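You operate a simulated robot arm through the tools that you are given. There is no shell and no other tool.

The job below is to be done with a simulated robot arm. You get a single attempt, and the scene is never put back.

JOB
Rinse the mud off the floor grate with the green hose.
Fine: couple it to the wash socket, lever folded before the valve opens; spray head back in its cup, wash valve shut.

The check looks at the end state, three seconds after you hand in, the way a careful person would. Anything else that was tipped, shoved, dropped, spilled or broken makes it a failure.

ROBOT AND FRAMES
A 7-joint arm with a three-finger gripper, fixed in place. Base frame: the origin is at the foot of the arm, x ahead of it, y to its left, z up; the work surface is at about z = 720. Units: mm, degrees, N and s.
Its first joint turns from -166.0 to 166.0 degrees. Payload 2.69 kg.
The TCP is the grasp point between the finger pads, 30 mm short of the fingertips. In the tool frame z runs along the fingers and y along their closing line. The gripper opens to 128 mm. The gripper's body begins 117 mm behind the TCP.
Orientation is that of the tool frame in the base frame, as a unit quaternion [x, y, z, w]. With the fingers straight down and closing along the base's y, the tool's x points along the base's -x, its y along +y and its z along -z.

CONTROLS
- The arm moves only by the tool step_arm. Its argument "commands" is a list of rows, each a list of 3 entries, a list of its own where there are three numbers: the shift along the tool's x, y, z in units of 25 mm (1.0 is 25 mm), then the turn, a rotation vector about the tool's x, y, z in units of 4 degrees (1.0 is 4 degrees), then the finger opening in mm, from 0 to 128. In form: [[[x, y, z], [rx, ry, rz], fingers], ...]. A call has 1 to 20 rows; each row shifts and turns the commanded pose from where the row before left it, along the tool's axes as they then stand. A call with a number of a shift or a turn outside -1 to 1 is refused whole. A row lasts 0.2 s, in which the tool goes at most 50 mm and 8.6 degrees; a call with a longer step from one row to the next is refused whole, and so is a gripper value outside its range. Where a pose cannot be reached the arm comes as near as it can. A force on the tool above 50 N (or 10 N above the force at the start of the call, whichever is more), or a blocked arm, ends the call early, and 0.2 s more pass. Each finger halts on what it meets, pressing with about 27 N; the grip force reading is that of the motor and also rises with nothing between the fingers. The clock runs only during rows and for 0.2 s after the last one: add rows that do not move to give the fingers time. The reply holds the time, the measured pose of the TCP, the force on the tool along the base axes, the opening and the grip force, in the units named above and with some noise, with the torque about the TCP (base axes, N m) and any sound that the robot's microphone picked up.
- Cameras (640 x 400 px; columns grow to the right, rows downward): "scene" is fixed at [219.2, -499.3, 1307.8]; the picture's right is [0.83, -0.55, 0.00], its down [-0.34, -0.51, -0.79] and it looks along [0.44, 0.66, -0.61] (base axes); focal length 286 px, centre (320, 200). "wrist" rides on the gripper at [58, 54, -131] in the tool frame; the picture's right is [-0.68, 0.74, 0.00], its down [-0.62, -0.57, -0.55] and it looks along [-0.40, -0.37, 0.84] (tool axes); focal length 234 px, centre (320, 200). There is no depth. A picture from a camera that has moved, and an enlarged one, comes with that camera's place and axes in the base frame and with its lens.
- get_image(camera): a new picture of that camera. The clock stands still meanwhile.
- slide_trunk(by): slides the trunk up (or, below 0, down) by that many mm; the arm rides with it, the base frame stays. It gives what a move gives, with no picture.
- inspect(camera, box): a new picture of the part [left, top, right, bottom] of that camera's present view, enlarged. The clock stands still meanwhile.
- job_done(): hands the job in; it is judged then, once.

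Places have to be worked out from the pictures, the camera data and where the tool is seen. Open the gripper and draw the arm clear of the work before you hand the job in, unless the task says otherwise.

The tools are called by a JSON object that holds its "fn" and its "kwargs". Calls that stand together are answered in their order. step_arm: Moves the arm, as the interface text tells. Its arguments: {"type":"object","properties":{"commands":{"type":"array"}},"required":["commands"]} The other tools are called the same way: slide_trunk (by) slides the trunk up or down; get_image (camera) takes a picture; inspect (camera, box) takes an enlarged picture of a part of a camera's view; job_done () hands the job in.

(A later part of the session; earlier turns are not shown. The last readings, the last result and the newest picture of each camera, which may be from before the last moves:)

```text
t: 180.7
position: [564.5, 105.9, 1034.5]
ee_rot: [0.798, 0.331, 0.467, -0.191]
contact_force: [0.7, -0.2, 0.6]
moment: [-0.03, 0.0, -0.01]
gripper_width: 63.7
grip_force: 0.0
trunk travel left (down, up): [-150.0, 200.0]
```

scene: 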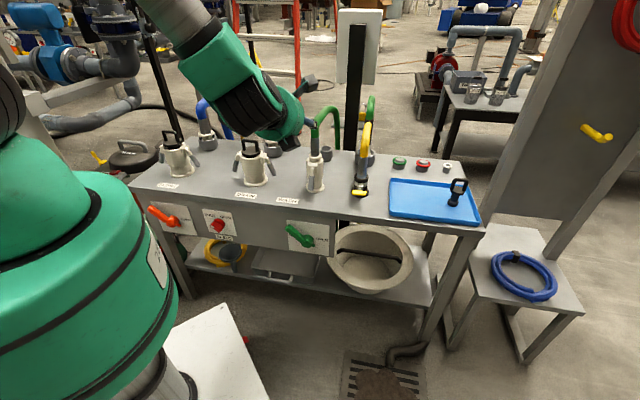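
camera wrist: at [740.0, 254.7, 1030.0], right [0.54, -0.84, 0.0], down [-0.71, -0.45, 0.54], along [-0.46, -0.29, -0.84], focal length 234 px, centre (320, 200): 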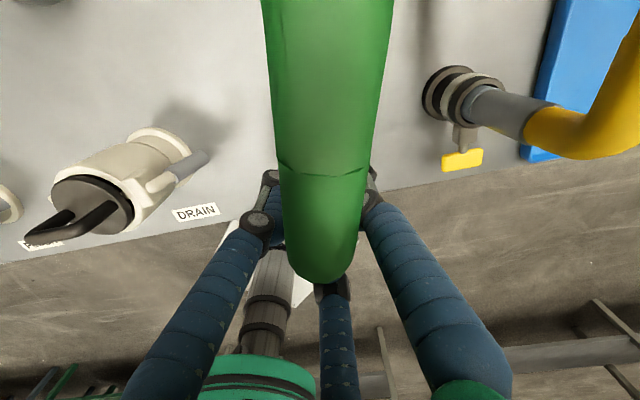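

{"fn": "step_arm", "kwargs": {"commands": [[[-0.865, -0.027, 0.646], [0, 0, 0], 64], [[-0.865, -0.027, 0.646], [0, 0, 0], 64], [[-0.865, -0.027, 0.646], [0, 0, 0], 64], [[-0.865, -0.027, 0.646], [0, 0, 0], 64], [[-0.865, -0.027, 0.646], [0, 0, 0], 64], [[-0.865, -0.027, 0.646], [0, 0, 0], 64], [[-0.865, -0.027, 0.646], [0, 0, 0], 64], [[-0.865, -0.027, 0.646], [0, 0, 0], 64], [[0, 0, 0], [0, 0, 0], 64]]}}

{"fn": "inspect", "kwargs": {"camera": "wrist", "box": [250, 60, 400, 220]}}

```text
t: 182.7
position: [582.6, 130.2, 817.6]
ee_rot: [0.798, 0.332, 0.466, -0.191]
contact_force: [0.0, -0.1, -0.7]
moment: [0.04, 0.02, 0.01]
gripper_width: 64.1
grip_force: 0.1
trunk travel left (down, up): [-150.0, 200.0]
```

```text
2.50 times, centred on (325, 140) of wrist
camera zoom: at [558.9, 31.5, 933.3], right [0.29, -0.76, -0.58], down [-0.95, -0.15, -0.27], along [0.11, 0.63, -0.77], focal length 585 px, centre (308, 350)
```

zoom: 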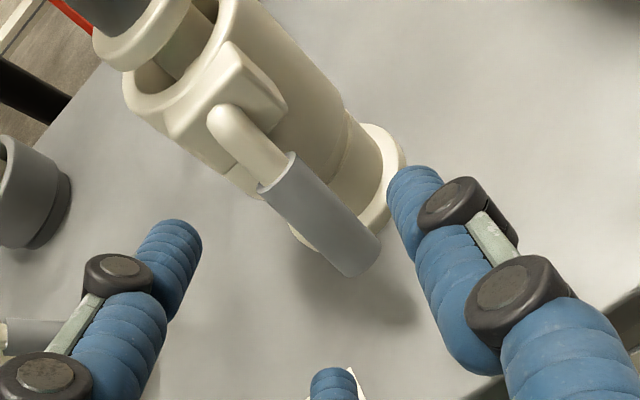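

Same geometry as before. Advance, grip and swing up with the learned corrections.

{"fn": "step_arm", "kwargs": {"commands": [[[-0.06, -0.05, 0.8], [0, 0, 0], 64], [[-0.04, -0.05, 0.8], [0, 0, 0], 64], [[0, 0, 0.8], [0, 0, 0], 64], [[0, 0, 0], [0, 0, 0], 50], [[0, 0, 0], [0, 0, 0], 40], [[0, 0, 0], [0, 0, 0], 32], [[0, 0, 0], [0, 0, 0], 26], [[0, 0, 0], [0, 0, 0], 20], [[0, 0, 0], [0, 0, 0], 18]]}}

{"fn": "step_arm", "kwargs": {"commands": [[[0.065, 0, -0.147], [0, -1, 0], 18], [[0.065, 0, -0.147], [0, -1, 0], 18], [[0.065, 0, -0.147], [0, -1, 0], 18], [[0.06, -0.02, -0.16], [0, -1, 0], 18], [[0.05, -0.03, -0.17], [0, -1, 0], 18], [[0.05, -0.03, -0.17], [0, -1, 0], 18], [[0.05, 0, -0.17], [0, -1, 0], 18], [[0.05, 0, -0.16], [0, -1, 0], 18], [[0.065, 0, -0.147], [0, -1, 0], 18], [[0.065, 0, -0.147], [0, -1, 0], 18]]}}

{"fn": "inspect", "kwargs": {"camera": "wrist", "box": [210, 60, 430, 280]}}

```text
t: 184.7
position: [612.7, 166.6, 787.3]
ee_rot: [0.798, 0.331, 0.466, -0.191]
contact_force: [12.5, -19.0, -4.2]
moment: [-0.17, 0.03, -0.43]
gripper_width: 33.1
grip_force: 11.5
trunk travel left (down, up): [-150.0, 200.0]
```

```text
t: 186.9
position: [602.9, 157.2, 825.8]
ee_rot: [0.909, 0.377, 0.164, -0.066]
contact_force: [30.0, -7.1, 1.1]
moment: [-0.22, -0.44, 0.12]
gripper_width: 36.8
grip_force: 14.0
trunk travel left (down, up): [-150.0, 200.0]
```

```text
1.82 times, centred on (320, 170) of wrist
camera zoom: at [647.1, 125.7, 970.2], right [0.07, -0.97, -0.23], down [-0.94, -0.14, 0.3], along [-0.32, 0.2, -0.93], focal length 426 px, centre (320, 254)
```

zoom: 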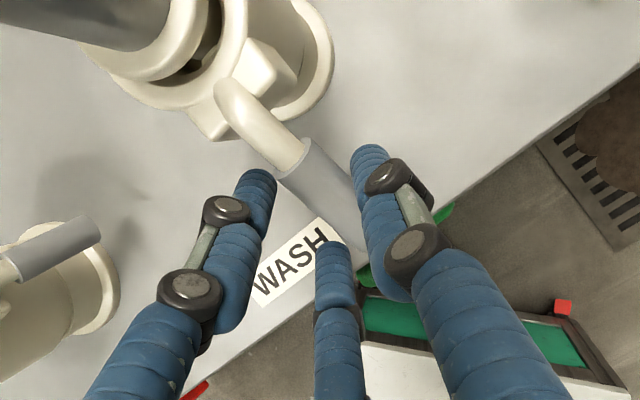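

Lever nearly up; I correct 3 mm to the right and lift straight up until its stop.

{"fn": "step_arm", "kwargs": {"commands": [[[0, 0.12, 0], [0, 0, 0], 18], [[0.07, 0, -0.187], [0, 0, 0], 18], [[0.07, 0, -0.187], [0, 0, 0], 18], [[0.07, 0, -0.187], [0, 0, 0], 18], [[0.07, 0, -0.187], [0, 0, 0], 18], [[0.08, 0, -0.187], [0, 0, 0], 18], [[0.1, 0, -0.187], [0, 0, 0], 18], [[0.1, 0, -0.187], [0, 0, 0], 18], [[0.1, 0, -0.187], [0, 0, 0], 18]]}}

{"fn": "inspect", "kwargs": {"camera": "wrist", "box": [210, 60, 430, 280]}}

{"fn": "inspect", "kwargs": {"camera": "scene", "box": [280, 110, 350, 200]}}

```text
t: 188.9
position: [607.0, 156.1, 865.7]
ee_rot: [0.909, 0.377, 0.163, -0.066]
contact_force: [19.6, -7.6, -28.3]
moment: [-1.01, 0.85, -0.07]
gripper_width: 29.2
grip_force: 45.1
trunk travel left (down, up): [-150.0, 200.0]
```

```text
1.82 times, centred on (320, 170) of wrist
camera zoom: at [652.0, 124.8, 1009.0], right [0.07, -0.97, -0.23], down [-0.94, -0.14, 0.3], along [-0.32, 0.2, -0.93], focal length 426 px, centre (320, 254)
```

zoom: 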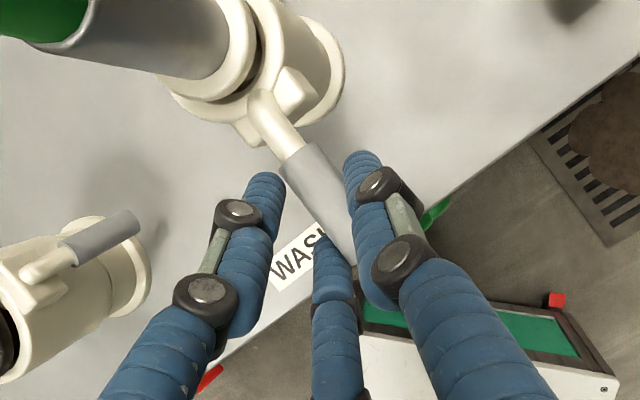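

```text
4.44 times, centred on (315, 155) of scene
camera zoom: at [219.2, -499.3, 1307.8], right [0.83, -0.55, 0.0], down [-0.34, -0.51, -0.79], along [0.44, 0.66, -0.61], focal length 1272 px, centre (342, 400)
```

zoom: 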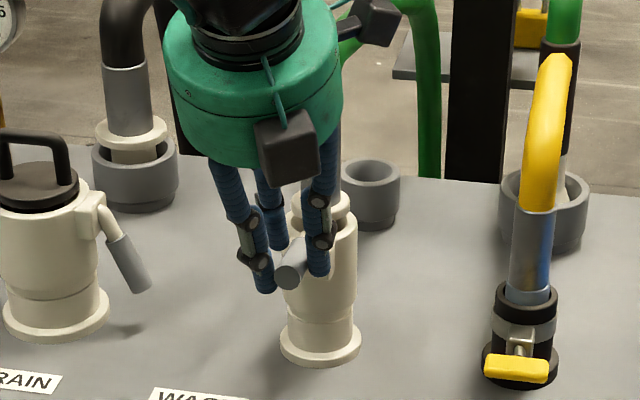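

The lever tip is almost at its original open position. A few mm more, then release and withdraw.

{"fn": "step_arm", "kwargs": {"commands": [[[0.08, 0, -0.12], [0, 0, 0], 18], [[0.08, 0, -0.1], [0, 0, 0], 18], [[0, 0, 0], [0, 0, 0], 18]]}}

{"fn": "step_arm", "kwargs": {"commands": [[[0, 0, 0], [0, 0, 0], 36], [[0, 0, 0], [0, 0, 0], 50], [[0, 0, 0], [0, 0, 0], 70], [[0, 0, -0.8], [0, 0, 0], 90], [[0, 0, -1], [0, 0, 0], 110], [[0, 0, -1], [0, 0, 0], 128], [[0, 0, -1], [0, 0, 0], 128], [[0, 0, -1], [0, 0, 0], 128], [[0, 0, -1], [0, 0, 0], 128], [[0, 0, -1], [0, 0, 0], 128]]}}

{"fn": "inspect", "kwargs": {"camera": "scene", "box": [290, 110, 340, 190]}}

{"fn": "inspect", "kwargs": {"camera": "wrist", "box": [240, 10, 400, 170]}}

```text
t: 189.7
position: [607.8, 158.4, 872.9]
ee_rot: [0.909, 0.376, 0.164, -0.066]
contact_force: [28.1, -1.7, -39.0]
moment: [-0.37, -0.2, -0.84]
gripper_width: 28.7
grip_force: 45.0
trunk travel left (down, up): [-150.0, 200.0]
```

```text
t: 191.9
position: [565.1, 117.6, 1034.2]
ee_rot: [0.91, 0.376, 0.164, -0.065]
contact_force: [-0.9, 0.0, -0.9]
moment: [0.0, 0.01, 0.03]
gripper_width: 127.9
grip_force: 0.1
trunk travel left (down, up): [-150.0, 200.0]
```

```text
5.00 times, centred on (315, 150) of scene
camera zoom: at [219.2, -499.3, 1307.8], right [0.83, -0.55, 0.0], down [-0.34, -0.51, -0.79], along [0.44, 0.66, -0.61], focal length 1431 px, centre (345, 450)
```

zoom: 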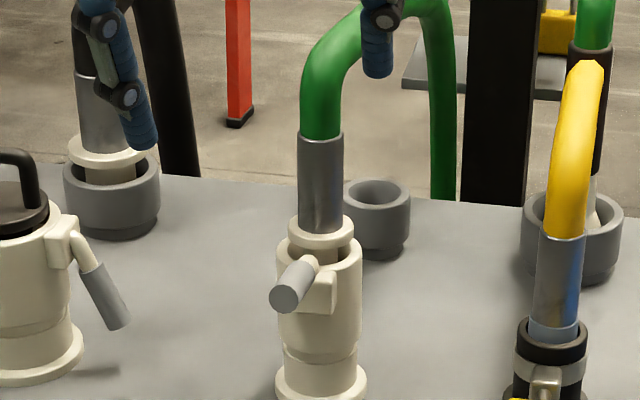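

```text
2.50 times, centred on (320, 90) of wrist
camera zoom: at [608.0, 85.9, 1178.2], right [0.07, -0.97, -0.23], down [-0.94, -0.14, 0.3], along [-0.32, 0.2, -0.93], focal length 585 px, centre (320, 475)
```

zoom: 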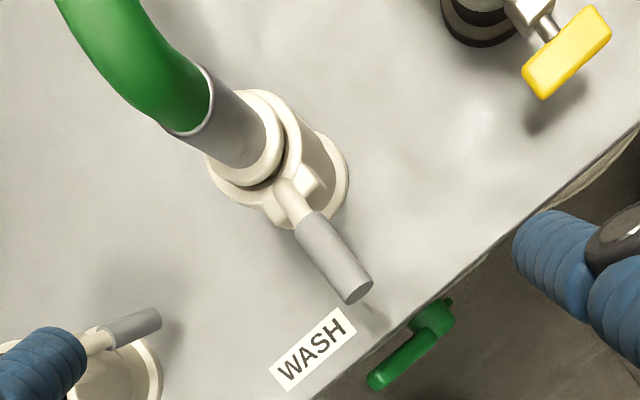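

The lever is now fully open as at the start. Back to top-down above the coupling.

{"fn": "step_arm", "kwargs": {"commands": [[[0, 0, 0], [0, -1, 0], 128], [[0, 0, 0], [0, -1, 0], 128], [[0, 0, 0], [0, -1, 0], 128], [[0, 0, 0], [0, -1, 0], 128], [[0, 0, 0], [0, -1, 0], 128], [[0, 0, 0], [0, -0.1, -1], 128], [[0, 0, 0], [0, 0, -1], 128], [[0, 0, 0], [0, 0, -1], 128], [[0, 0, 0], [0, 0, -1], 128], [[0, 0, 0], [0, 0, -1], 128], [[0, 0, 0], [0, 0, -1], 128], [[0, 0, 0], [0, 0, -1], 128], [[0, 0, 0], [0, 0, -0.5], 128], [[0, 0, 0], [0, 0, 0], 128]]}}

```text
t: 194.9
position: [564.4, 115.1, 1033.1]
ee_rot: [0.794, 0.608, 0.0, 0.003]
contact_force: [-0.3, 1.2, -0.5]
moment: [0.02, -0.01, 0.01]
gripper_width: 128.0
grip_force: 0.1
trunk travel left (down, up): [-150.0, 200.0]
```

{"fn": "step_arm", "kwargs": {"commands": [[[0.811, 0.519, -0.4], [0, 0, 0], 128], [[0.811, 0.519, 0], [0, 0, 0], 128], [[0.811, 0.519, 0], [0, 0, 0], 128], [[0.811, 0.519, 0], [0, 0, 0], 128], [[0.811, 0.519, 0], [0, 0, 0], 128], [[0.811, 0.519, 0], [0, 0, 0], 128], [[0, 0, 0.9], [0, 0, 0], 128], [[0, 0, 0.9], [0, 0, 0], 128], [[0, 0, 0.9], [0, 0, 0], 128], [[0, 0, 0.9], [0, 0, 0], 128], [[0, 0, 0.9], [0, 0, 0], 128], [[0, 0, 0.9], [0, 0, 0], 128], [[0, 0, 0.6], [0, 0, 0], 128], [[0, 0, 0], [0, 0, 0], 100], [[0, 0, 0], [0, 0, 0], 75], [[0, 0, 0], [0, 0, 0], 58], [[0, 0, 0], [0, 0, 0], 46], [[0, 0, 0], [0, 0, 0], 36], [[0, 0, 0], [0, 0, 0], 28], [[0, 0, 0], [0, 0, 0], 20]]}}

{"fn": "inspect", "kwargs": {"camera": "scene", "box": [300, 130, 328, 170]}}

```text
t: 199.1
position: [673.8, 213.5, 893.8]
ee_rot: [0.794, 0.607, 0.001, 0.003]
contact_force: [-0.3, -0.2, 0.1]
moment: [0.01, 0.01, -0.04]
gripper_width: 29.0
grip_force: 27.1
trunk travel left (down, up): [-150.0, 200.0]
```

```text
10.00 times, centred on (314, 150) of scene
camera zoom: at [219.2, -499.3, 1307.8], right [0.83, -0.55, 0.0], down [-0.34, -0.51, -0.79], along [0.44, 0.66, -0.61], focal length 2861 px, centre (380, 700)
```

zoom: 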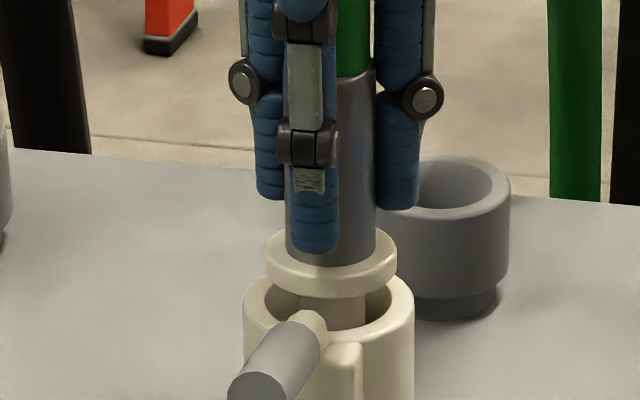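

Gripped without load. I centre and press down.

{"fn": "step_arm", "kwargs": {"commands": [[[-0.116, -0.128, 0], [0, 0, 0], 10], [[0, 0, 0.12], [0, 0, 0], 10], [[0, 0, 0.12], [0, 0, 0], 10], [[0, 0, 0.12], [0, 0, 0], 10], [[0, 0, 0], [0, 0, 0], 10]]}}

{"fn": "inspect", "kwargs": {"camera": "scene", "box": [300, 130, 328, 170]}}

```text
t: 200.3
position: [669.0, 210.3, 884.3]
ee_rot: [0.794, 0.608, 0.002, 0.004]
contact_force: [4.1, 3.4, 19.8]
moment: [0.19, -0.32, 0.03]
gripper_width: 29.1
grip_force: 26.9
trunk travel left (down, up): [-150.0, 200.0]
```

```text
10.00 times, centred on (314, 150) of scene
camera zoom: at [219.2, -499.3, 1307.8], right [0.83, -0.55, 0.0], down [-0.34, -0.51, -0.79], along [0.44, 0.66, -0.61], focal length 2861 px, centre (380, 700)
```

zoom: 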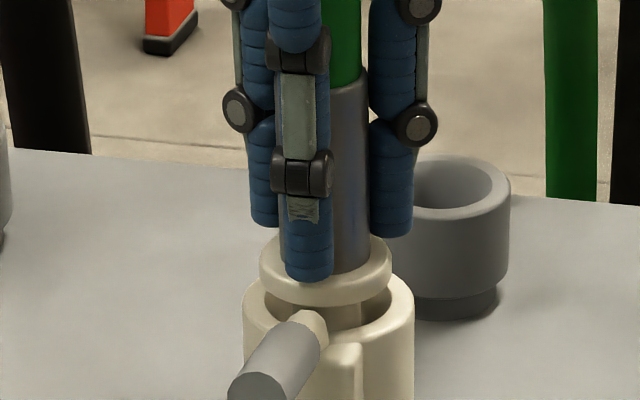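

The ring is at the same height as the previous press with almost no lateral load. I bring the tips onto the ring with moderate force and search laterally in small steps for the seat.

{"fn": "step_arm", "kwargs": {"commands": [[[0, 0, 0.1], [0, 0, 0], 10], [[0, 0, 0.06], [0, 0, 0], 10], [[0, 0, 0], [0, 0, 0], 10]]}}

{"fn": "step_arm", "kwargs": {"commands": [[[0.052, 0.03, 0], [0, 0, 0], 10], [[0.052, 0.03, 0], [0, 0, 0], 10], [[0, 0, 0], [0, 0, 0], 10]]}}

```text
t: 201.1
position: [668.5, 211.3, 879.7]
ee_rot: [0.794, 0.608, 0.001, 0.003]
contact_force: [5.7, 4.7, 23.7]
moment: [0.26, -0.34, 0.06]
gripper_width: 28.9
grip_force: 26.6
trunk travel left (down, up): [-150.0, 200.0]
```

```text
t: 201.9
position: [669.4, 212.8, 879.7]
ee_rot: [0.794, 0.608, 0.002, 0.003]
contact_force: [-2.8, -7.2, 27.2]
moment: [-0.64, 0.22, -0.02]
gripper_width: 28.9
grip_force: 26.8
trunk travel left (down, up): [-150.0, 200.0]
```

Lateral force flips sign within 3 mm, so the flange is laterally guided; the neutral axis is about (669,211.8). I return to neutral and press harder.

{"fn": "step_arm", "kwargs": {"commands": [[[-0.035, 0, 0], [0, 0, 0], 10], [[0, 0, 0.05], [0, 0, 0], 10], [[0, 0, 0.05], [0, 0, 0], 10], [[0, 0, 0], [0, 0, 0], 10]]}}

{"fn": "inspect", "kwargs": {"camera": "scene", "box": [300, 130, 328, 170]}}

```text
t: 202.9
position: [670.7, 213.1, 879.1]
ee_rot: [0.794, 0.608, 0.002, 0.003]
contact_force: [-7.0, -2.0, 49.2]
moment: [-0.13, 0.6, 0.0]
gripper_width: 29.2
grip_force: 26.8
trunk travel left (down, up): [-150.0, 200.0]
```

```text
10.00 times, centred on (314, 150) of scene
camera zoom: at [219.2, -499.3, 1307.8], right [0.83, -0.55, 0.0], down [-0.34, -0.51, -0.79], along [0.44, 0.66, -0.61], focal length 2861 px, centre (380, 700)
```

zoom: 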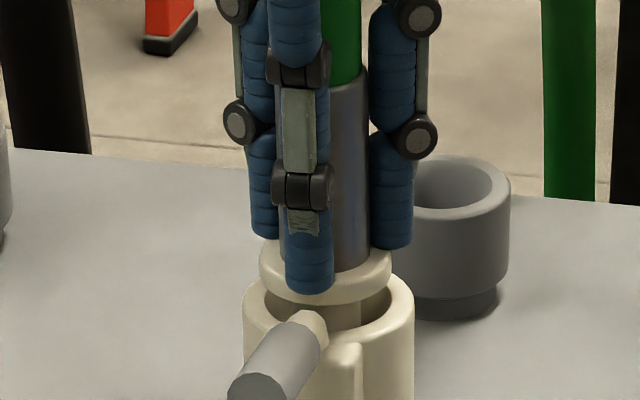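

49 N and no further motion. One more small increment (the limit is now higher).

{"fn": "step_arm", "kwargs": {"commands": [[[0, 0, 0.04], [0, 0, 0], 10], [[0, 0, 0], [0, 0, 0], 10]]}}

{"fn": "step_arm", "kwargs": {"commands": [[[0, 0, 0.05], [0, 0, 0], 10], [[0, 0, 0], [0, 0, 0], 10]]}}

{"fn": "inspect", "kwargs": {"camera": "scene", "box": [300, 130, 328, 170]}}

```text
t: 203.3
position: [671.8, 213.7, 881.0]
ee_rot: [0.794, 0.608, 0.002, 0.003]
contact_force: [-12.3, -4.9, 26.9]
moment: [-0.32, 1.02, 0.03]
gripper_width: 29.0
grip_force: 27.2
trunk travel left (down, up): [-150.0, 200.0]
stopped in row 2: the force on the tool passed its limit at 60 N (the readings are from after the stop); the commanded pose is now the measured one
```

```text
t: 204.0
position: [671.9, 213.0, 880.2]
ee_rot: [0.794, 0.608, 0.004, 0.003]
contact_force: [-13.0, -5.6, 25.6]
moment: [-0.46, 1.08, 0.0]
gripper_width: 29.0
grip_force: 27.2
trunk travel left (down, up): [-150.0, 200.0]
stopped in row 2: the force on the tool passed its limit at 51 N (the readings are from after the stop); the commanded pose is now the measured one
```

```text
10.00 times, centred on (314, 150) of scene
camera zoom: at [219.2, -499.3, 1307.8], right [0.83, -0.55, 0.0], down [-0.34, -0.51, -0.79], along [0.44, 0.66, -0.61], focal length 2861 px, centre (380, 700)
```

zoom: 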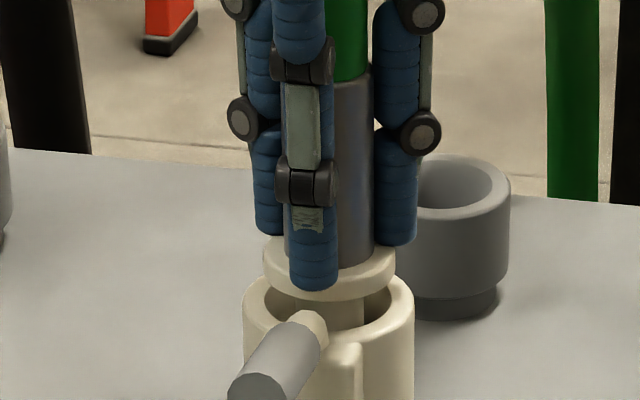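

60 N with the lever fully open and no further motion: this is truly the seat. I now unload gently, release slowly, and watch how much it springs back.

{"fn": "step_arm", "kwargs": {"commands": [[[-0.06, -0.06, -0.03], [0, 0, 0], 12], [[0, 0, 0], [0, 0, 0], 24], [[0, 0, 0], [0, 0, 0], 30], [[0, 0, 0], [0, 0, 0], 34], [[0, 0, 0], [0, 0, 0], 40], [[0, 0, 0], [0, 0, 0], 50], [[0, 0, 0], [0, 0, 0], 60]]}}

{"fn": "inspect", "kwargs": {"camera": "scene", "box": [300, 130, 328, 170]}}

```text
t: 205.6
position: [671.3, 212.3, 877.8]
ee_rot: [0.794, 0.608, 0.002, 0.003]
contact_force: [-0.1, 0.3, 1.5]
moment: [-0.02, -0.06, -0.01]
gripper_width: 60.5
grip_force: 0.0
trunk travel left (down, up): [-150.0, 200.0]
```

```text
10.00 times, centred on (314, 150) of scene
camera zoom: at [219.2, -499.3, 1307.8], right [0.83, -0.55, 0.0], down [-0.34, -0.51, -0.79], along [0.44, 0.66, -0.61], focal length 2861 px, centre (380, 700)
```

zoom: 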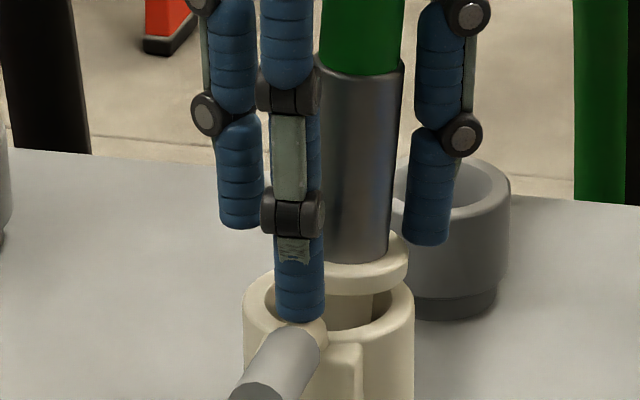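

After release it leans again, so it is not guided by a tight bore: the flange is probably resting on something (e.g. the cam nose) a few mm above the floor. I rise clear and look into the socket mouth from above.

{"fn": "step_arm", "kwargs": {"commands": [[[0, 0, 0], [0, 0, 0], 90], [[0, 0, 0], [0, 0, 0], 128], [[0, 0, -1], [0, 0, 0], 128], [[0, 0, -1], [0, 0, 0], 128], [[0, 0, -1], [0, 0, 0], 128], [[0, 0, -1], [0, 0, 0], 128], [[0, 0, -1], [0, 0, 0], 128], [[0, 0, -1], [0, 0, 0], 128], [[-0.87, -0.5, -0.4], [0, 0, 0], 128], [[-0.87, -0.5, 0], [0, 0, 0], 128], [[-0.87, -0.5, 0], [0, 0, 0], 128], [[-0.87, -0.5, 0], [0, 0, 0], 128], [[-0.87, -0.5, 0], [0, 0, 0], 128]]}}

{"fn": "inspect", "kwargs": {"camera": "scene", "box": [300, 130, 328, 170]}}

{"fn": "get_image", "kwargs": {"camera": "wrist"}}

```text
t: 208.4
position: [582.2, 122.5, 1038.8]
ee_rot: [0.794, 0.608, 0.002, 0.004]
contact_force: [0.0, -0.3, -0.8]
moment: [-0.02, 0.02, 0.02]
gripper_width: 128.0
grip_force: 0.0
trunk travel left (down, up): [-150.0, 200.0]
```

```text
10.00 times, centred on (314, 150) of scene
camera zoom: at [219.2, -499.3, 1307.8], right [0.83, -0.55, 0.0], down [-0.34, -0.51, -0.79], along [0.44, 0.66, -0.61], focal length 2861 px, centre (380, 700)
```

zoom: 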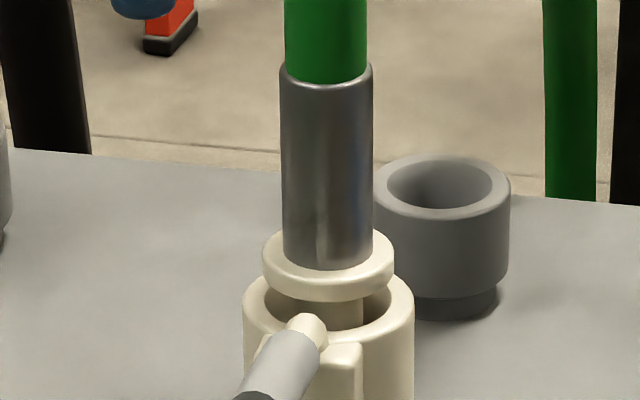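

```text
taken
camera wrist: at [648.1, 164.5, 1170.5], right [0.53, -0.84, 0.01], down [-0.71, -0.45, 0.54], along [-0.46, -0.29, -0.84], focal length 234 px, centre (320, 200)
```

wrist: 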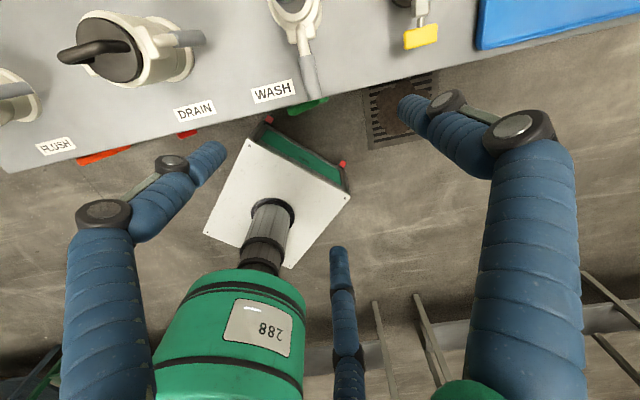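

It stands upright again by itself (the lean was just a finger touching it), resting on the seal. The lever had been fully open this time, so I fold it now.

{"fn": "step_arm", "kwargs": {"commands": [[[0, 0, 0], [0, 0, 1], 90], [[0, 0, 0], [0, 0, 1], 50], [[0, 0, 0], [0, 0, 1], 10], [[0, 0, 0], [0, 0, 1], 0], [[0, 0, 0], [0, 0, 1], 0], [[0, 0, 0], [0, 0, 1], 0], [[0, 0, 0], [0, 0, 1], 0], [[0, 0, 0], [0, 1, 0.5], 0], [[0, 0, 0], [0, 1, 0], 0], [[0, 0, 0], [0, 1, 0], 0], [[0, 0, 0], [0, 1, 0], 0], [[0, 0, 0], [0, 1, 0], 0], [[0, 0, 0], [0, 1, 0], 0], [[0, 0, 0], [0, 1, 0], 0], [[0, 0, 0], [0, 1, 0], 0], [[0, 0, 0], [0, 1, 0], 0], [[0, 0, 0], [0, 1, 0], 0], [[0, 0, 0], [0, 1, 0], 0], [[0, 0, 0], [0, 0.25, 0], 0], [[0, 0, 0], [0, 0, 0], 0]]}}

{"fn": "inspect", "kwargs": {"camera": "scene", "box": [290, 120, 340, 190]}}

```text
t: 212.6
position: [581.0, 123.5, 1038.7]
ee_rot: [0.852, 0.354, 0.357, -0.145]
contact_force: [-0.5, 0.2, 0.0]
moment: [0.03, -0.01, -0.02]
gripper_width: 2.1
grip_force: 26.8
trunk travel left (down, up): [-150.0, 200.0]
```

```text
5.71 times, centred on (315, 155) of scene
camera zoom: at [219.2, -499.3, 1307.8], right [0.83, -0.55, 0.0], down [-0.34, -0.51, -0.79], along [0.44, 0.66, -0.61], focal length 1635 px, centre (349, 457)
```

zoom: 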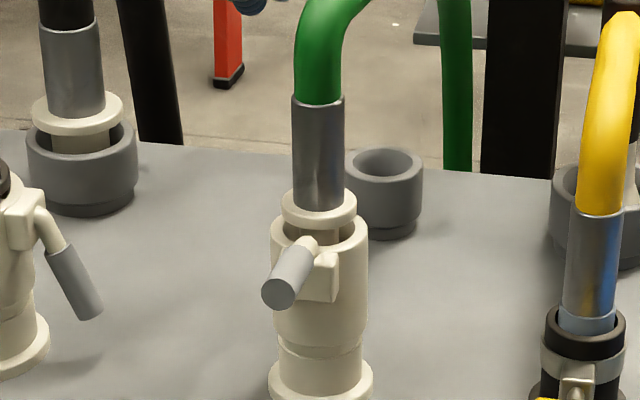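

Lever is open (~+11°), plug upright. Fold sequence now.

{"fn": "step_arm", "kwargs": {"commands": [[[-0.6, 0.02, 0.915], [0, 0, 0], 0], [[-0.6, 0.02, 0.915], [0, 0, 0], 0], [[-0.6, 0.02, 0.915], [0, 0, 0], 0], [[-0.6, 0.02, 0.915], [0, 0, 0], 0], [[-0.6, 0, 0.915], [0, 0, 0], 0], [[-0.28, 0, 0.28], [0, 0, 0], 0], [[-0.28, 0, 0.28], [0, 0, 0], 0], [[-0.3, 0, 0.1], [0, 0, 0], 0], [[-0.3, 0, 0.1], [0, 0, 0], 0], [[-0.29, 0, 0.17], [0, 0, 0], 0], [[-0.29, 0, 0.17], [0, 0, 0], 0]]}}

{"fn": "step_arm", "kwargs": {"commands": [[[-0.2, 0, 0.24], [0, 0, 0], 0], [[-0.2, 0, 0.24], [0, 0, 0], 0], [[-0.155, 0, 0.295], [0, 0, 0], 0], [[-0.155, 0, 0.295], [0, 0, 0], 0], [[-0.07, 0, 0.325], [0, 0, 0], 0], [[-0.07, 0, 0.325], [0, 0, 0], 0], [[0, 0, 0.25], [0, 0, 0], 0], [[0, 0, 0.2], [0, 0, 0], 0], [[0, 0, 0.2], [0, 0, 0], 0]]}}

{"fn": "inspect", "kwargs": {"camera": "wrist", "box": [200, 20, 420, 240]}}

```text
t: 215.0
position: [595.8, 134.0, 854.6]
ee_rot: [0.852, 0.354, 0.357, -0.144]
contact_force: [0.4, 0.3, 0.2]
moment: [-0.02, 0.03, 0.02]
gripper_width: 2.2
grip_force: 27.1
trunk travel left (down, up): [-150.0, 200.0]
```

```text
t: 216.8
position: [609.7, 147.2, 805.2]
ee_rot: [0.853, 0.353, 0.358, -0.144]
contact_force: [-29.9, -18.7, 34.0]
moment: [0.69, -0.4, 0.35]
gripper_width: 1.9
grip_force: 27.1
trunk travel left (down, up): [-150.0, 200.0]
stopped in row 8: the force on the tool passed its limit at 63 N (the readings are from after the stop); the commanded pose is now the measured one
```

```text
1.82 times, centred on (310, 130) of wrist
camera zoom: at [610.8, 72.0, 939.2], right [0.18, -0.86, -0.48], down [-0.98, -0.18, -0.06], along [-0.04, 0.48, -0.88], focal length 426 px, centre (338, 327)
```

zoom: 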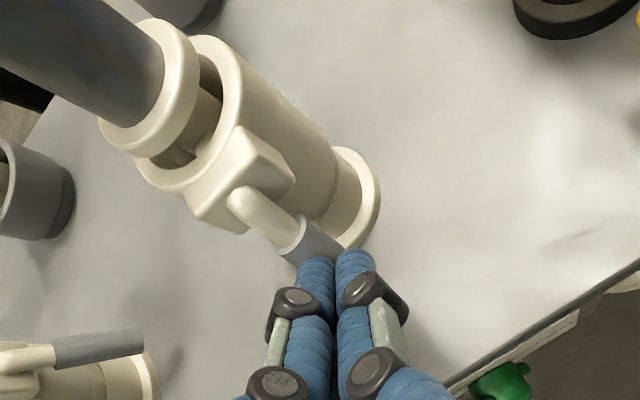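

Folded to its stop. I back off, and for a quick latch test I'll nudge the tube gently backward with closed fingertips: a latched coupling should resist.

{"fn": "step_arm", "kwargs": {"commands": [[[0, 0, -0.6], [0, 0, 0], 0], [[0, 0, -0.9], [0, 0, 0], 0], [[0.5, 0, -0.9], [0, 0, 0], 0], [[1, 0, 0], [0, 0, 0], 0], [[1, 0, 0], [0, 0, 0], 0], [[1, 0, 0], [0, 0, 0], 0], [[0, 0, 0], [0, 0, 0], 0]]}}

{"fn": "inspect", "kwargs": {"camera": "scene", "box": [300, 130, 328, 170]}}

{"fn": "inspect", "kwargs": {"camera": "wrist", "box": [230, 60, 430, 260]}}

```text
t: 218.4
position: [622.5, 160.6, 905.6]
ee_rot: [0.853, 0.354, 0.355, -0.145]
contact_force: [-1.0, 0.2, -0.1]
moment: [-0.02, -0.01, -0.05]
gripper_width: 2.3
grip_force: 27.0
trunk travel left (down, up): [-150.0, 200.0]
```

```text
10.00 times, centred on (314, 150) of scene
camera zoom: at [219.2, -499.3, 1307.8], right [0.83, -0.55, 0.0], down [-0.34, -0.51, -0.79], along [0.44, 0.66, -0.61], focal length 2861 px, centre (380, 700)
```

zoom: 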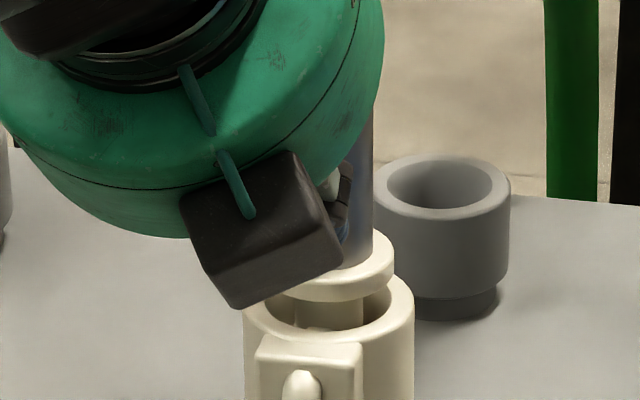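

```text
2.00 times, centred on (330, 160) of wrist
camera zoom: at [624.0, 87.2, 1039.9], right [0.18, -0.86, -0.48], down [-0.98, -0.18, -0.05], along [-0.04, 0.48, -0.88], focal length 468 px, centre (300, 280)
```

zoom: 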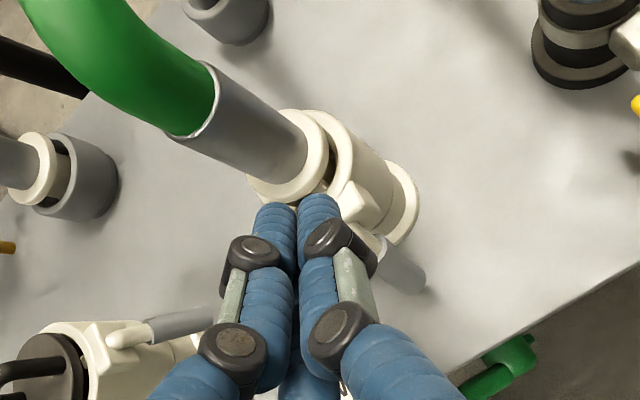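

{"fn": "step_arm", "kwargs": {"commands": [[[0.14, 0, 0.14], [0, 0, 0], 0], [[0.14, 0, 0.14], [0, 0, 0], 0], [[0.14, 0, 0.14], [0, 0, 0], 0], [[0.14, 0, 0.14], [0, 0, 0], 0], [[0, 0, 0], [0, 0, 0], 0]]}}

{"fn": "step_arm", "kwargs": {"commands": [[[0.14, 0, 0.14], [0, 0, 0], 0], [[0.14, 0, 0.14], [0, 0, 0], 0], [[0, 0, 0], [0, 0, 0], 0]]}}

{"fn": "inspect", "kwargs": {"camera": "wrist", "box": [230, 60, 430, 260]}}

```text
t: 219.6
position: [636.3, 175.3, 906.1]
ee_rot: [0.853, 0.354, 0.356, -0.145]
contact_force: [0.2, 0.1, 0.5]
moment: [0.01, 0.03, 0.0]
gripper_width: 2.2
grip_force: 27.5
trunk travel left (down, up): [-150.0, 200.0]
```

```text
t: 220.4
position: [643.9, 183.1, 906.3]
ee_rot: [0.853, 0.354, 0.355, -0.145]
contact_force: [0.2, 0.6, -0.3]
moment: [0.03, 0.01, -0.05]
gripper_width: 2.0
grip_force: 27.0
trunk travel left (down, up): [-150.0, 200.0]
```

```text
2.00 times, centred on (330, 160) of wrist
camera zoom: at [645.7, 107.6, 1040.6], right [0.18, -0.86, -0.48], down [-0.98, -0.18, -0.05], along [-0.04, 0.48, -0.88], focal length 468 px, centre (300, 280)
```

zoom: 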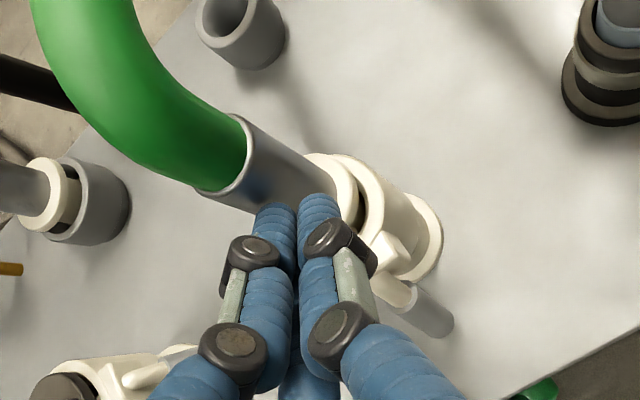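

{"fn": "step_arm", "kwargs": {"commands": [[[0.14, 0, 0.14], [0, 0, 0], 0], [[0.14, 0, 0.14], [0, 0, 0], 0], [[0, 0, 0], [0, 0, 0], 0]]}}

{"fn": "inspect", "kwargs": {"camera": "wrist", "box": [230, 60, 430, 260]}}

```text
t: 221.2
position: [654.5, 189.1, 906.6]
ee_rot: [0.853, 0.354, 0.355, -0.145]
contact_force: [0.0, -0.1, 0.9]
moment: [0.04, 0.03, -0.02]
gripper_width: 2.4
grip_force: 26.7
trunk travel left (down, up): [-150.0, 200.0]
```

```text
2.00 times, centred on (330, 160) of wrist
camera zoom: at [653.9, 114.4, 1040.5], right [0.18, -0.86, -0.48], down [-0.98, -0.18, -0.05], along [-0.04, 0.48, -0.88], focal length 468 px, centre (300, 280)
```

zoom: 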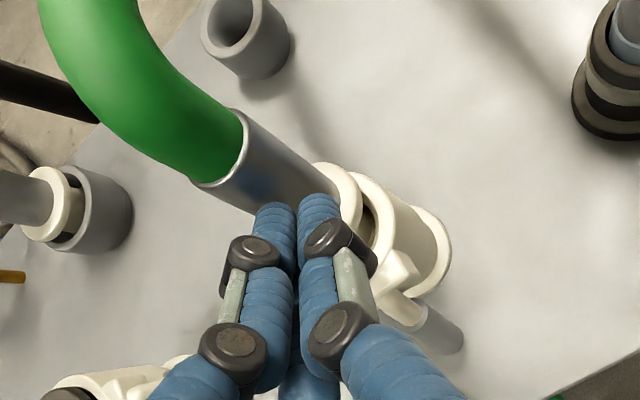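

No resistance: the tube tilts freely, so again not latched. I back away and take close-up looks at the mouth and lever from the hand camera to understand why.

{"fn": "step_arm", "kwargs": {"commands": [[[-0.14, 0, -0.14], [0, 0, 0], 0], [[-0.5, 0, -0.5], [0, 0, 0], 0], [[-0.5, 0, -0.5], [0, 0, 0], 0], [[0, 0, -1], [0, 0, 0], 0], [[0, 0, -1], [0, 0, 0], 0], [[0, 0, 0], [0, 0, 0], 0]]}}

{"fn": "inspect", "kwargs": {"camera": "wrist", "box": [310, 90, 410, 190]}}

{"fn": "inspect", "kwargs": {"camera": "wrist", "box": [200, 180, 320, 290]}}

{"fn": "inspect", "kwargs": {"camera": "scene", "box": [300, 130, 328, 170]}}

```text
t: 222.6
position: [596.8, 134.9, 942.6]
ee_rot: [0.853, 0.353, 0.355, -0.145]
contact_force: [0.0, -0.6, 0.7]
moment: [0.01, 0.01, 0.02]
gripper_width: 2.3
grip_force: 27.3
trunk travel left (down, up): [-150.0, 200.0]
```

```text
4.00 times, centred on (360, 140) of wrist
camera zoom: at [598.1, 61.1, 1077.3], right [0.18, -0.86, -0.48], down [-0.98, -0.18, -0.05], along [-0.04, 0.48, -0.88], focal length 937 px, centre (160, 440)
```

zoom: 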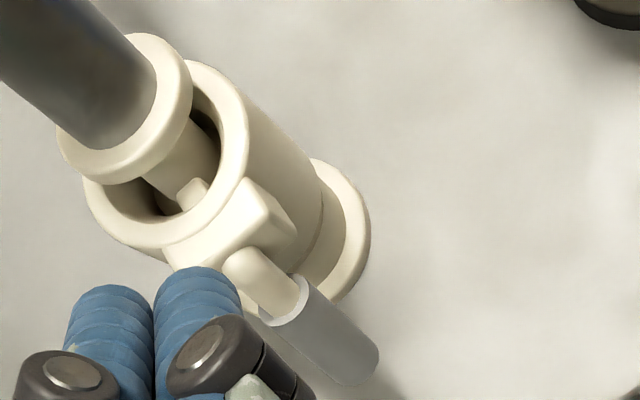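

```text
3.64 times, centred on (260, 235) of wrist
camera zoom: at [598.1, 61.1, 1077.3], right [0.18, -0.86, -0.48], down [-0.98, -0.18, -0.05], along [-0.04, 0.48, -0.88], focal length 852 px, centre (538, 73)
```

zoom: 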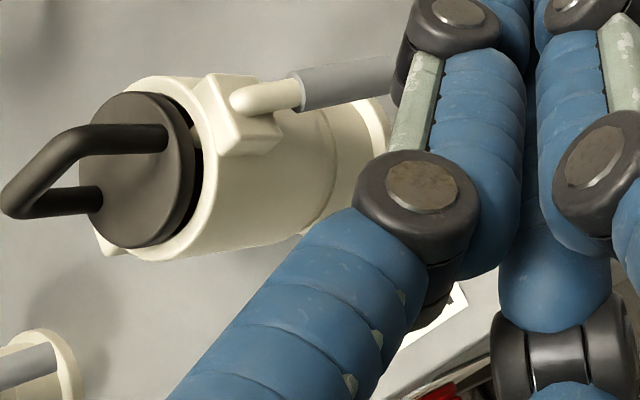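

```text
10.00 times, centred on (314, 150) of scene
camera zoom: at [219.2, -499.3, 1307.8], right [0.83, -0.55, 0.0], down [-0.34, -0.51, -0.79], along [0.44, 0.66, -0.61], focal length 2861 px, centre (380, 700)
```

zoom: 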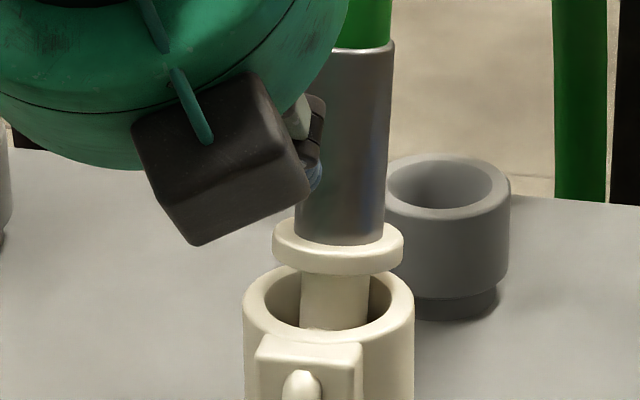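

Useful: with the lever folded, its cam nose (visible beside the stem) is inside the groove above the flange. My earlier tugs were only 4–8 mm and may just have been axial play. I do a proper test: grip top-down again and pull up to ~20 mm, watching for the cam to block.

{"fn": "step_arm", "kwargs": {"commands": [[[0, 0, -1], [0, -1, 0], 60], [[0, 0, -1], [0, -1, 0], 100], [[0, 0, -1], [0, -1, 0], 128], [[0, 0, 0], [0, -1, 0], 128], [[0, 0, 0], [0, -1, 0], 128], [[0, 0, 0], [0, -1, 0], 128], [[0, 0, 0], [0, -1, 0], 128], [[0, 0, 0], [0, -1, 0], 128], [[0, 0, 0], [0, -1, 0], 128], [[0, 0, 0], [0, -1, 0], 128], [[0, 0, 0], [0, -1, 0], 128], [[0, 0, 0], [0, -0.25, -1], 128], [[0, 0, 0], [0, 0, -1], 128], [[0, 0, 0], [0, 0, -1], 128], [[0, 0, 0], [0, 0, -1], 128], [[0, 0, 0], [0, 0, -1], 128], [[0, 0, 0], [0, 0, -1], 128], [[0, 0, 0], [0, 0, -1], 128], [[0, 0, 0], [0, 0, -0.5], 128], [[0, 0, 0], [0, 0, 0], 128]]}}

```text
t: 226.8
position: [563.3, 99.6, 998.4]
ee_rot: [0.794, 0.608, 0.002, 0.003]
contact_force: [0.2, -0.3, 0.5]
moment: [0.03, -0.04, 0.01]
gripper_width: 128.0
grip_force: 0.0
trunk travel left (down, up): [-150.0, 200.0]
```

{"fn": "step_arm", "kwargs": {"commands": [[[0, 0, -0.9], [0, 0, 0], 128], [[0, 0, -0.9], [0, 0, 0], 128], [[0.853, 0.479, 0], [0, 0, 0], 128], [[0.853, 0.479, 0], [0, 0, 0], 128], [[0.853, 0.479, 0], [0, 0, 0], 128], [[0.853, 0.479, 0], [0, 0, 0], 128], [[0.853, 0.479, 0], [0, 0, 0], 128], [[0.853, 0.479, 0], [0, 0, 0], 128], [[0.853, 0.479, 0], [0, 0, 0], 128], [[0, 0, 0.9], [0, 0, 0], 128], [[0, 0, 0.9], [0, 0, 0], 128], [[0, 0, 0.9], [0, 0, 0], 128], [[0, 0, 0.9], [0, 0, 0], 128], [[0, 0, 0.9], [0, 0, 0], 128], [[0, 0, 0.9], [0, 0, 0], 128], [[0, 0, 0.4], [0, 0, 0], 128]]}}

{"fn": "step_arm", "kwargs": {"commands": [[[0, 0, 0], [0, 0, 0], 100], [[0, 0, 0], [0, 0, 0], 80], [[0, 0, 0], [0, 0, 0], 66], [[0, 0, 0], [0, 0, 0], 54], [[0, 0, 0], [0, 0, 0], 46], [[0, 0, 0], [0, 0, 0], 38], [[0, 0, 0], [0, 0, 0], 30], [[0, 0, 0], [0, 0, 0], 20], [[-0.1, -0.06, 0], [0, 0, 0], 20], [[-0.1, -0.06, 0], [0, 0, 0], 20], [[-0.1, -0.06, 0], [0, 0, 0], 20], [[0, 0, 0], [0, 0, 0], 20]]}}

{"fn": "inspect", "kwargs": {"camera": "scene", "box": [300, 125, 328, 165]}}

```text
t: 230.2
position: [684.0, 224.5, 899.4]
ee_rot: [0.794, 0.607, 0.002, 0.003]
contact_force: [-0.9, -0.5, 0.2]
moment: [0.0, -0.03, 0.02]
gripper_width: 127.6
grip_force: 0.0
trunk travel left (down, up): [-150.0, 200.0]
```

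```text
t: 232.8
position: [679.8, 219.3, 899.7]
ee_rot: [0.794, 0.608, 0.003, 0.003]
contact_force: [4.6, 4.4, 5.4]
moment: [0.39, -0.39, -0.01]
gripper_width: 31.1
grip_force: 27.0
trunk travel left (down, up): [-150.0, 200.0]
```

```text
10.00 times, centred on (314, 145) of scene
camera zoom: at [219.2, -499.3, 1307.8], right [0.83, -0.55, 0.0], down [-0.34, -0.51, -0.79], along [0.44, 0.66, -0.61], focal length 2861 px, centre (380, 750)
```

zoom: 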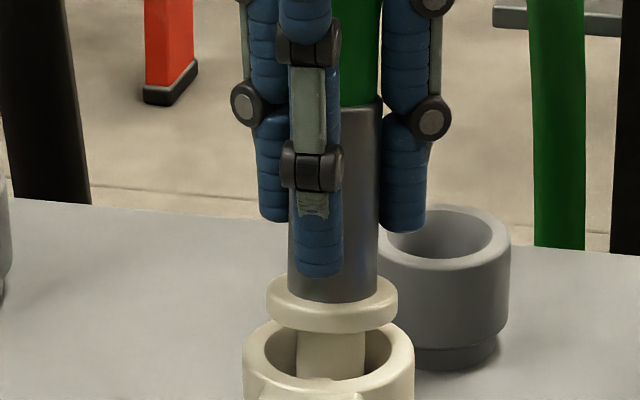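

Gripped (31 mm). I centre it and pull up in 5 mm steps.

{"fn": "step_arm", "kwargs": {"commands": [[[-0.17, -0.12, 0], [0, 0, 0], 20], [[-0.17, -0.11, 0], [0, 0, 0], 20], [[0, 0, 0], [0, 0, 0], 20]]}}

{"fn": "step_arm", "kwargs": {"commands": [[[0, 0, -0.2], [0, 0, 0], 20], [[0, 0, -0.2], [0, 0, 0], 20], [[0, 0, 0], [0, 0, 0], 20]]}}

{"fn": "inspect", "kwargs": {"camera": "scene", "box": [300, 125, 328, 165]}}

```text
t: 233.6
position: [670.2, 213.8, 899.6]
ee_rot: [0.794, 0.608, 0.003, 0.003]
contact_force: [12.0, 11.8, 6.8]
moment: [0.76, -0.76, -0.05]
gripper_width: 29.1
grip_force: 27.0
trunk travel left (down, up): [-150.0, 200.0]
```

```text
t: 234.4
position: [669.0, 210.3, 905.5]
ee_rot: [0.794, 0.608, -0.001, 0.002]
contact_force: [2.0, 8.2, -21.4]
moment: [0.57, 0.3, 0.06]
gripper_width: 29.5
grip_force: 27.1
trunk travel left (down, up): [-150.0, 200.0]
```

```text
10.00 times, centred on (314, 145) of scene
camera zoom: at [219.2, -499.3, 1307.8], right [0.83, -0.55, 0.0], down [-0.34, -0.51, -0.79], along [0.44, 0.66, -0.61], focal length 2861 px, centre (380, 750)
```

zoom: 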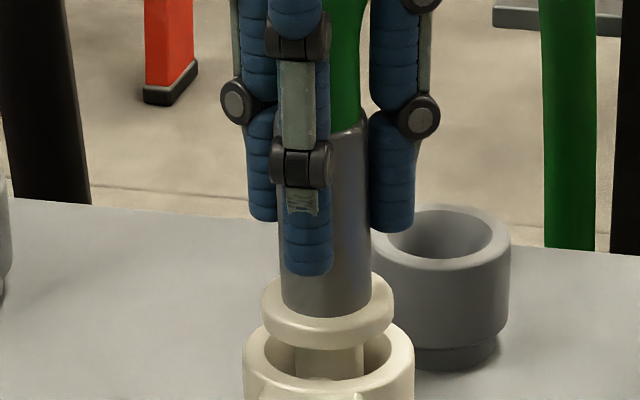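

Now the pull meets 21 N resistance and the ring did not rise — the cam is holding. I pull a bit more to confirm.

{"fn": "step_arm", "kwargs": {"commands": [[[0, 0, -0.16], [0, 0, 0], 20], [[0, 0, -0.16], [0, 0, 0], 20], [[0, 0, 0], [0, 0, 0], 20]]}}

{"fn": "inspect", "kwargs": {"camera": "scene", "box": [300, 125, 328, 165]}}

```text
t: 235.2
position: [669.6, 211.4, 916.0]
ee_rot: [0.794, 0.608, 0.002, 0.003]
contact_force: [-5.5, 1.8, -6.4]
moment: [0.18, 0.44, 0.03]
gripper_width: 29.1
grip_force: 27.1
trunk travel left (down, up): [-150.0, 200.0]
```

```text
10.00 times, centred on (314, 145) of scene
camera zoom: at [219.2, -499.3, 1307.8], right [0.83, -0.55, 0.0], down [-0.34, -0.51, -0.79], along [0.44, 0.66, -0.61], focal length 2861 px, centre (380, 750)
```

zoom: 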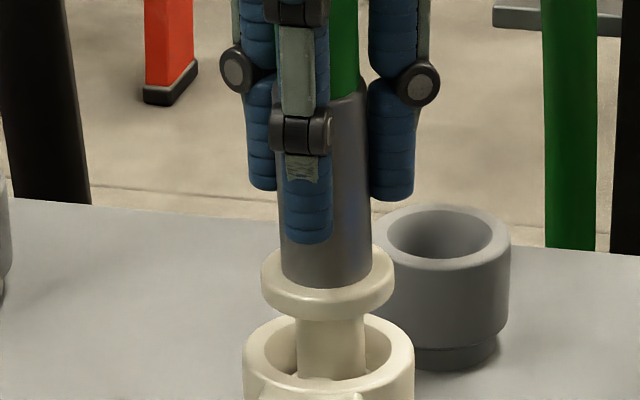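

{"fn": "inspect", "kwargs": {"camera": "scene", "box": [290, 120, 340, 190]}}

{"fn": "get_image", "kwargs": {"camera": "wrist"}}

```text
5.71 times, centred on (315, 155) of scene
camera zoom: at [219.2, -499.3, 1307.8], right [0.83, -0.55, 0.0], down [-0.34, -0.51, -0.79], along [0.44, 0.66, -0.61], focal length 1635 px, centre (349, 457)
```

zoom: 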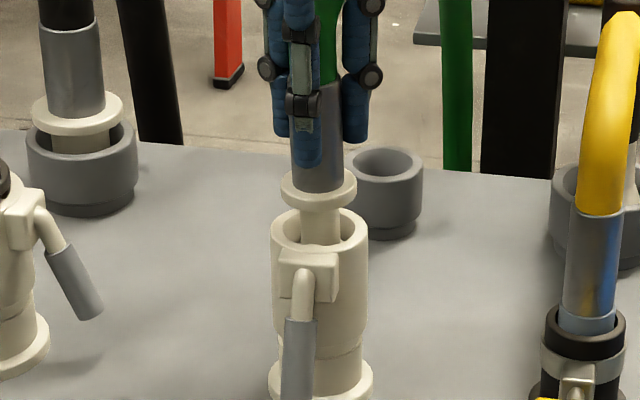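

```text
taken
camera wrist: at [736.5, 253.5, 1048.5], right [0.53, -0.85, 0.0], down [-0.71, -0.45, 0.54], along [-0.46, -0.29, -0.84], focal length 234 px, centre (320, 200)
```

wrist: 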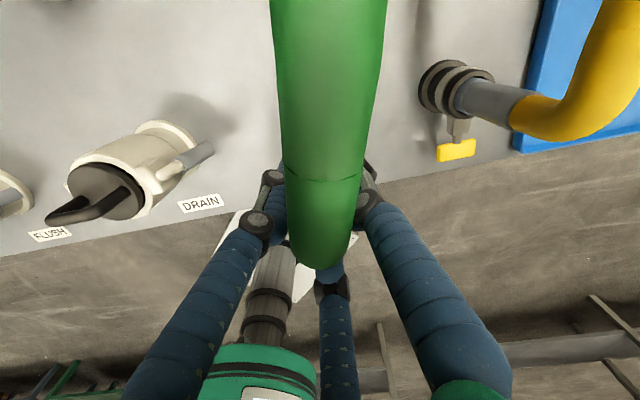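

The plug lifted past the cam, so it isn't positively latched. I'll take it out completely and inspect the socket's interior with the hand camera to see what the seat really looks like.

{"fn": "step_arm", "kwargs": {"commands": [[[0.14, 0.08, 0], [0, 0, 0], 10], [[0, 0, -0.4], [0, 0, 0], 10], [[0, 0, -0.6], [0, 0, 0], 10], [[0, 0, -0.8], [0, 0, 0], 10], [[0, 0, -0.9], [0, 0, 0], 10], [[0, 0, 0], [0, 0, 0], 10]]}}

{"fn": "inspect", "kwargs": {"camera": "scene", "box": [285, 90, 345, 180]}}

```text
t: 236.6
position: [673.7, 214.8, 985.9]
ee_rot: [0.794, 0.608, 0.003, 0.003]
contact_force: [-1.3, -1.4, -12.9]
moment: [-0.29, 0.25, 0.0]
gripper_width: 30.8
grip_force: 26.8
trunk travel left (down, up): [-150.0, 200.0]
```

```text
4.44 times, centred on (315, 135) of scene
camera zoom: at [219.2, -499.3, 1307.8], right [0.83, -0.55, 0.0], down [-0.34, -0.51, -0.79], along [0.44, 0.66, -0.61], focal length 1272 px, centre (342, 489)
```

zoom: 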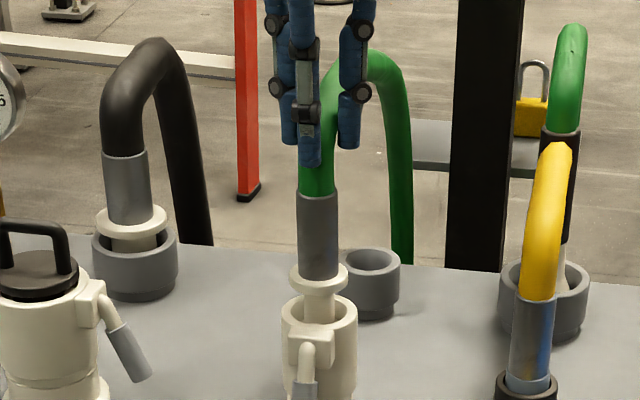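

Interesting: the hand slid off up the tube while the plug stayed captive in the socket with ~20 N resistance — so the folded cam does retain it (with about 15 mm of axial play). It just needs to sit at the bottom. I open, go back down, grip and press it home again.

{"fn": "step_arm", "kwargs": {"commands": [[[0, 0, 0.5], [0, 0, 0], 20], [[0, 0, 0], [0, 0, 0], 50], [[0, 0, 0], [0, 0, 0], 90], [[0, 0, 0.8], [0, 0, 0], 110], [[0, 0, 0.8], [0, 0, 0], 110], [[0, 0, 0.8], [0, 0, 0], 110], [[0, 0, 0], [0, 0, 0], 110]]}}

{"fn": "inspect", "kwargs": {"camera": "scene", "box": [285, 90, 345, 180]}}

```text
t: 238.2
position: [672.6, 213.2, 911.3]
ee_rot: [0.794, 0.608, 0.002, 0.003]
contact_force: [-0.5, -0.6, -0.4]
moment: [0.0, 0.05, 0.02]
gripper_width: 109.9
grip_force: 0.0
trunk travel left (down, up): [-150.0, 200.0]
```

```text
4.44 times, centred on (315, 135) of scene
camera zoom: at [219.2, -499.3, 1307.8], right [0.83, -0.55, 0.0], down [-0.34, -0.51, -0.79], along [0.44, 0.66, -0.61], focal length 1272 px, centre (342, 489)
```

zoom: 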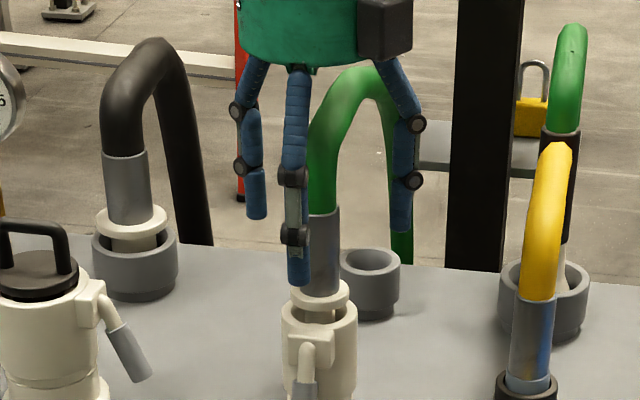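

It dropped back by itself. I grip and press it home once more, then release gently.

{"fn": "step_arm", "kwargs": {"commands": [[[0, 0, 0.6], [0, 0, 0], 110], [[0, 0, 0], [0, 0, 0], 80], [[0, 0, 0], [0, 0, 0], 64], [[0, 0, 0], [0, 0, 0], 52], [[0, 0, 0], [0, 0, 0], 42], [[0, 0, 0], [0, 0, 0], 34], [[0, 0, 0], [0, 0, 0], 26], [[0, 0, 0], [0, 0, 0], 20], [[-0.05, -0.06, 0.1], [0, 0, 0], 20], [[0, 0, 0.12], [0, 0, 0], 20], [[0, 0, 0.12], [0, 0, 0], 20], [[0, 0, 0], [0, 0, 0], 20]]}}

{"fn": "inspect", "kwargs": {"camera": "scene", "box": [300, 130, 328, 170]}}

```text
t: 240.8
position: [672.1, 212.7, 889.3]
ee_rot: [0.794, 0.608, 0.003, 0.003]
contact_force: [2.0, 1.0, 19.2]
moment: [0.17, -0.26, 0.01]
gripper_width: 28.7
grip_force: 27.1
trunk travel left (down, up): [-150.0, 200.0]
```

```text
10.00 times, centred on (314, 150) of scene
camera zoom: at [219.2, -499.3, 1307.8], right [0.83, -0.55, 0.0], down [-0.34, -0.51, -0.79], along [0.44, 0.66, -0.61], focal length 2861 px, centre (380, 700)
```

zoom: 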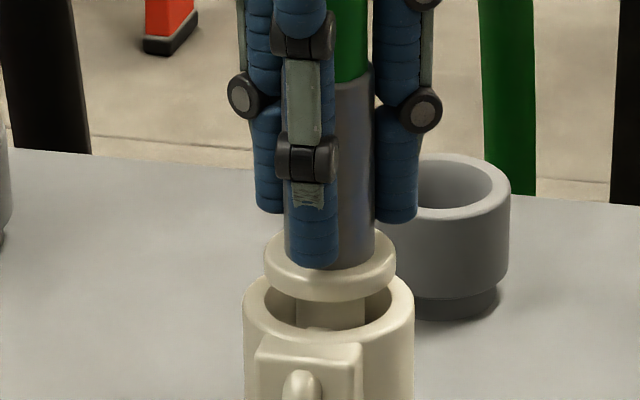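

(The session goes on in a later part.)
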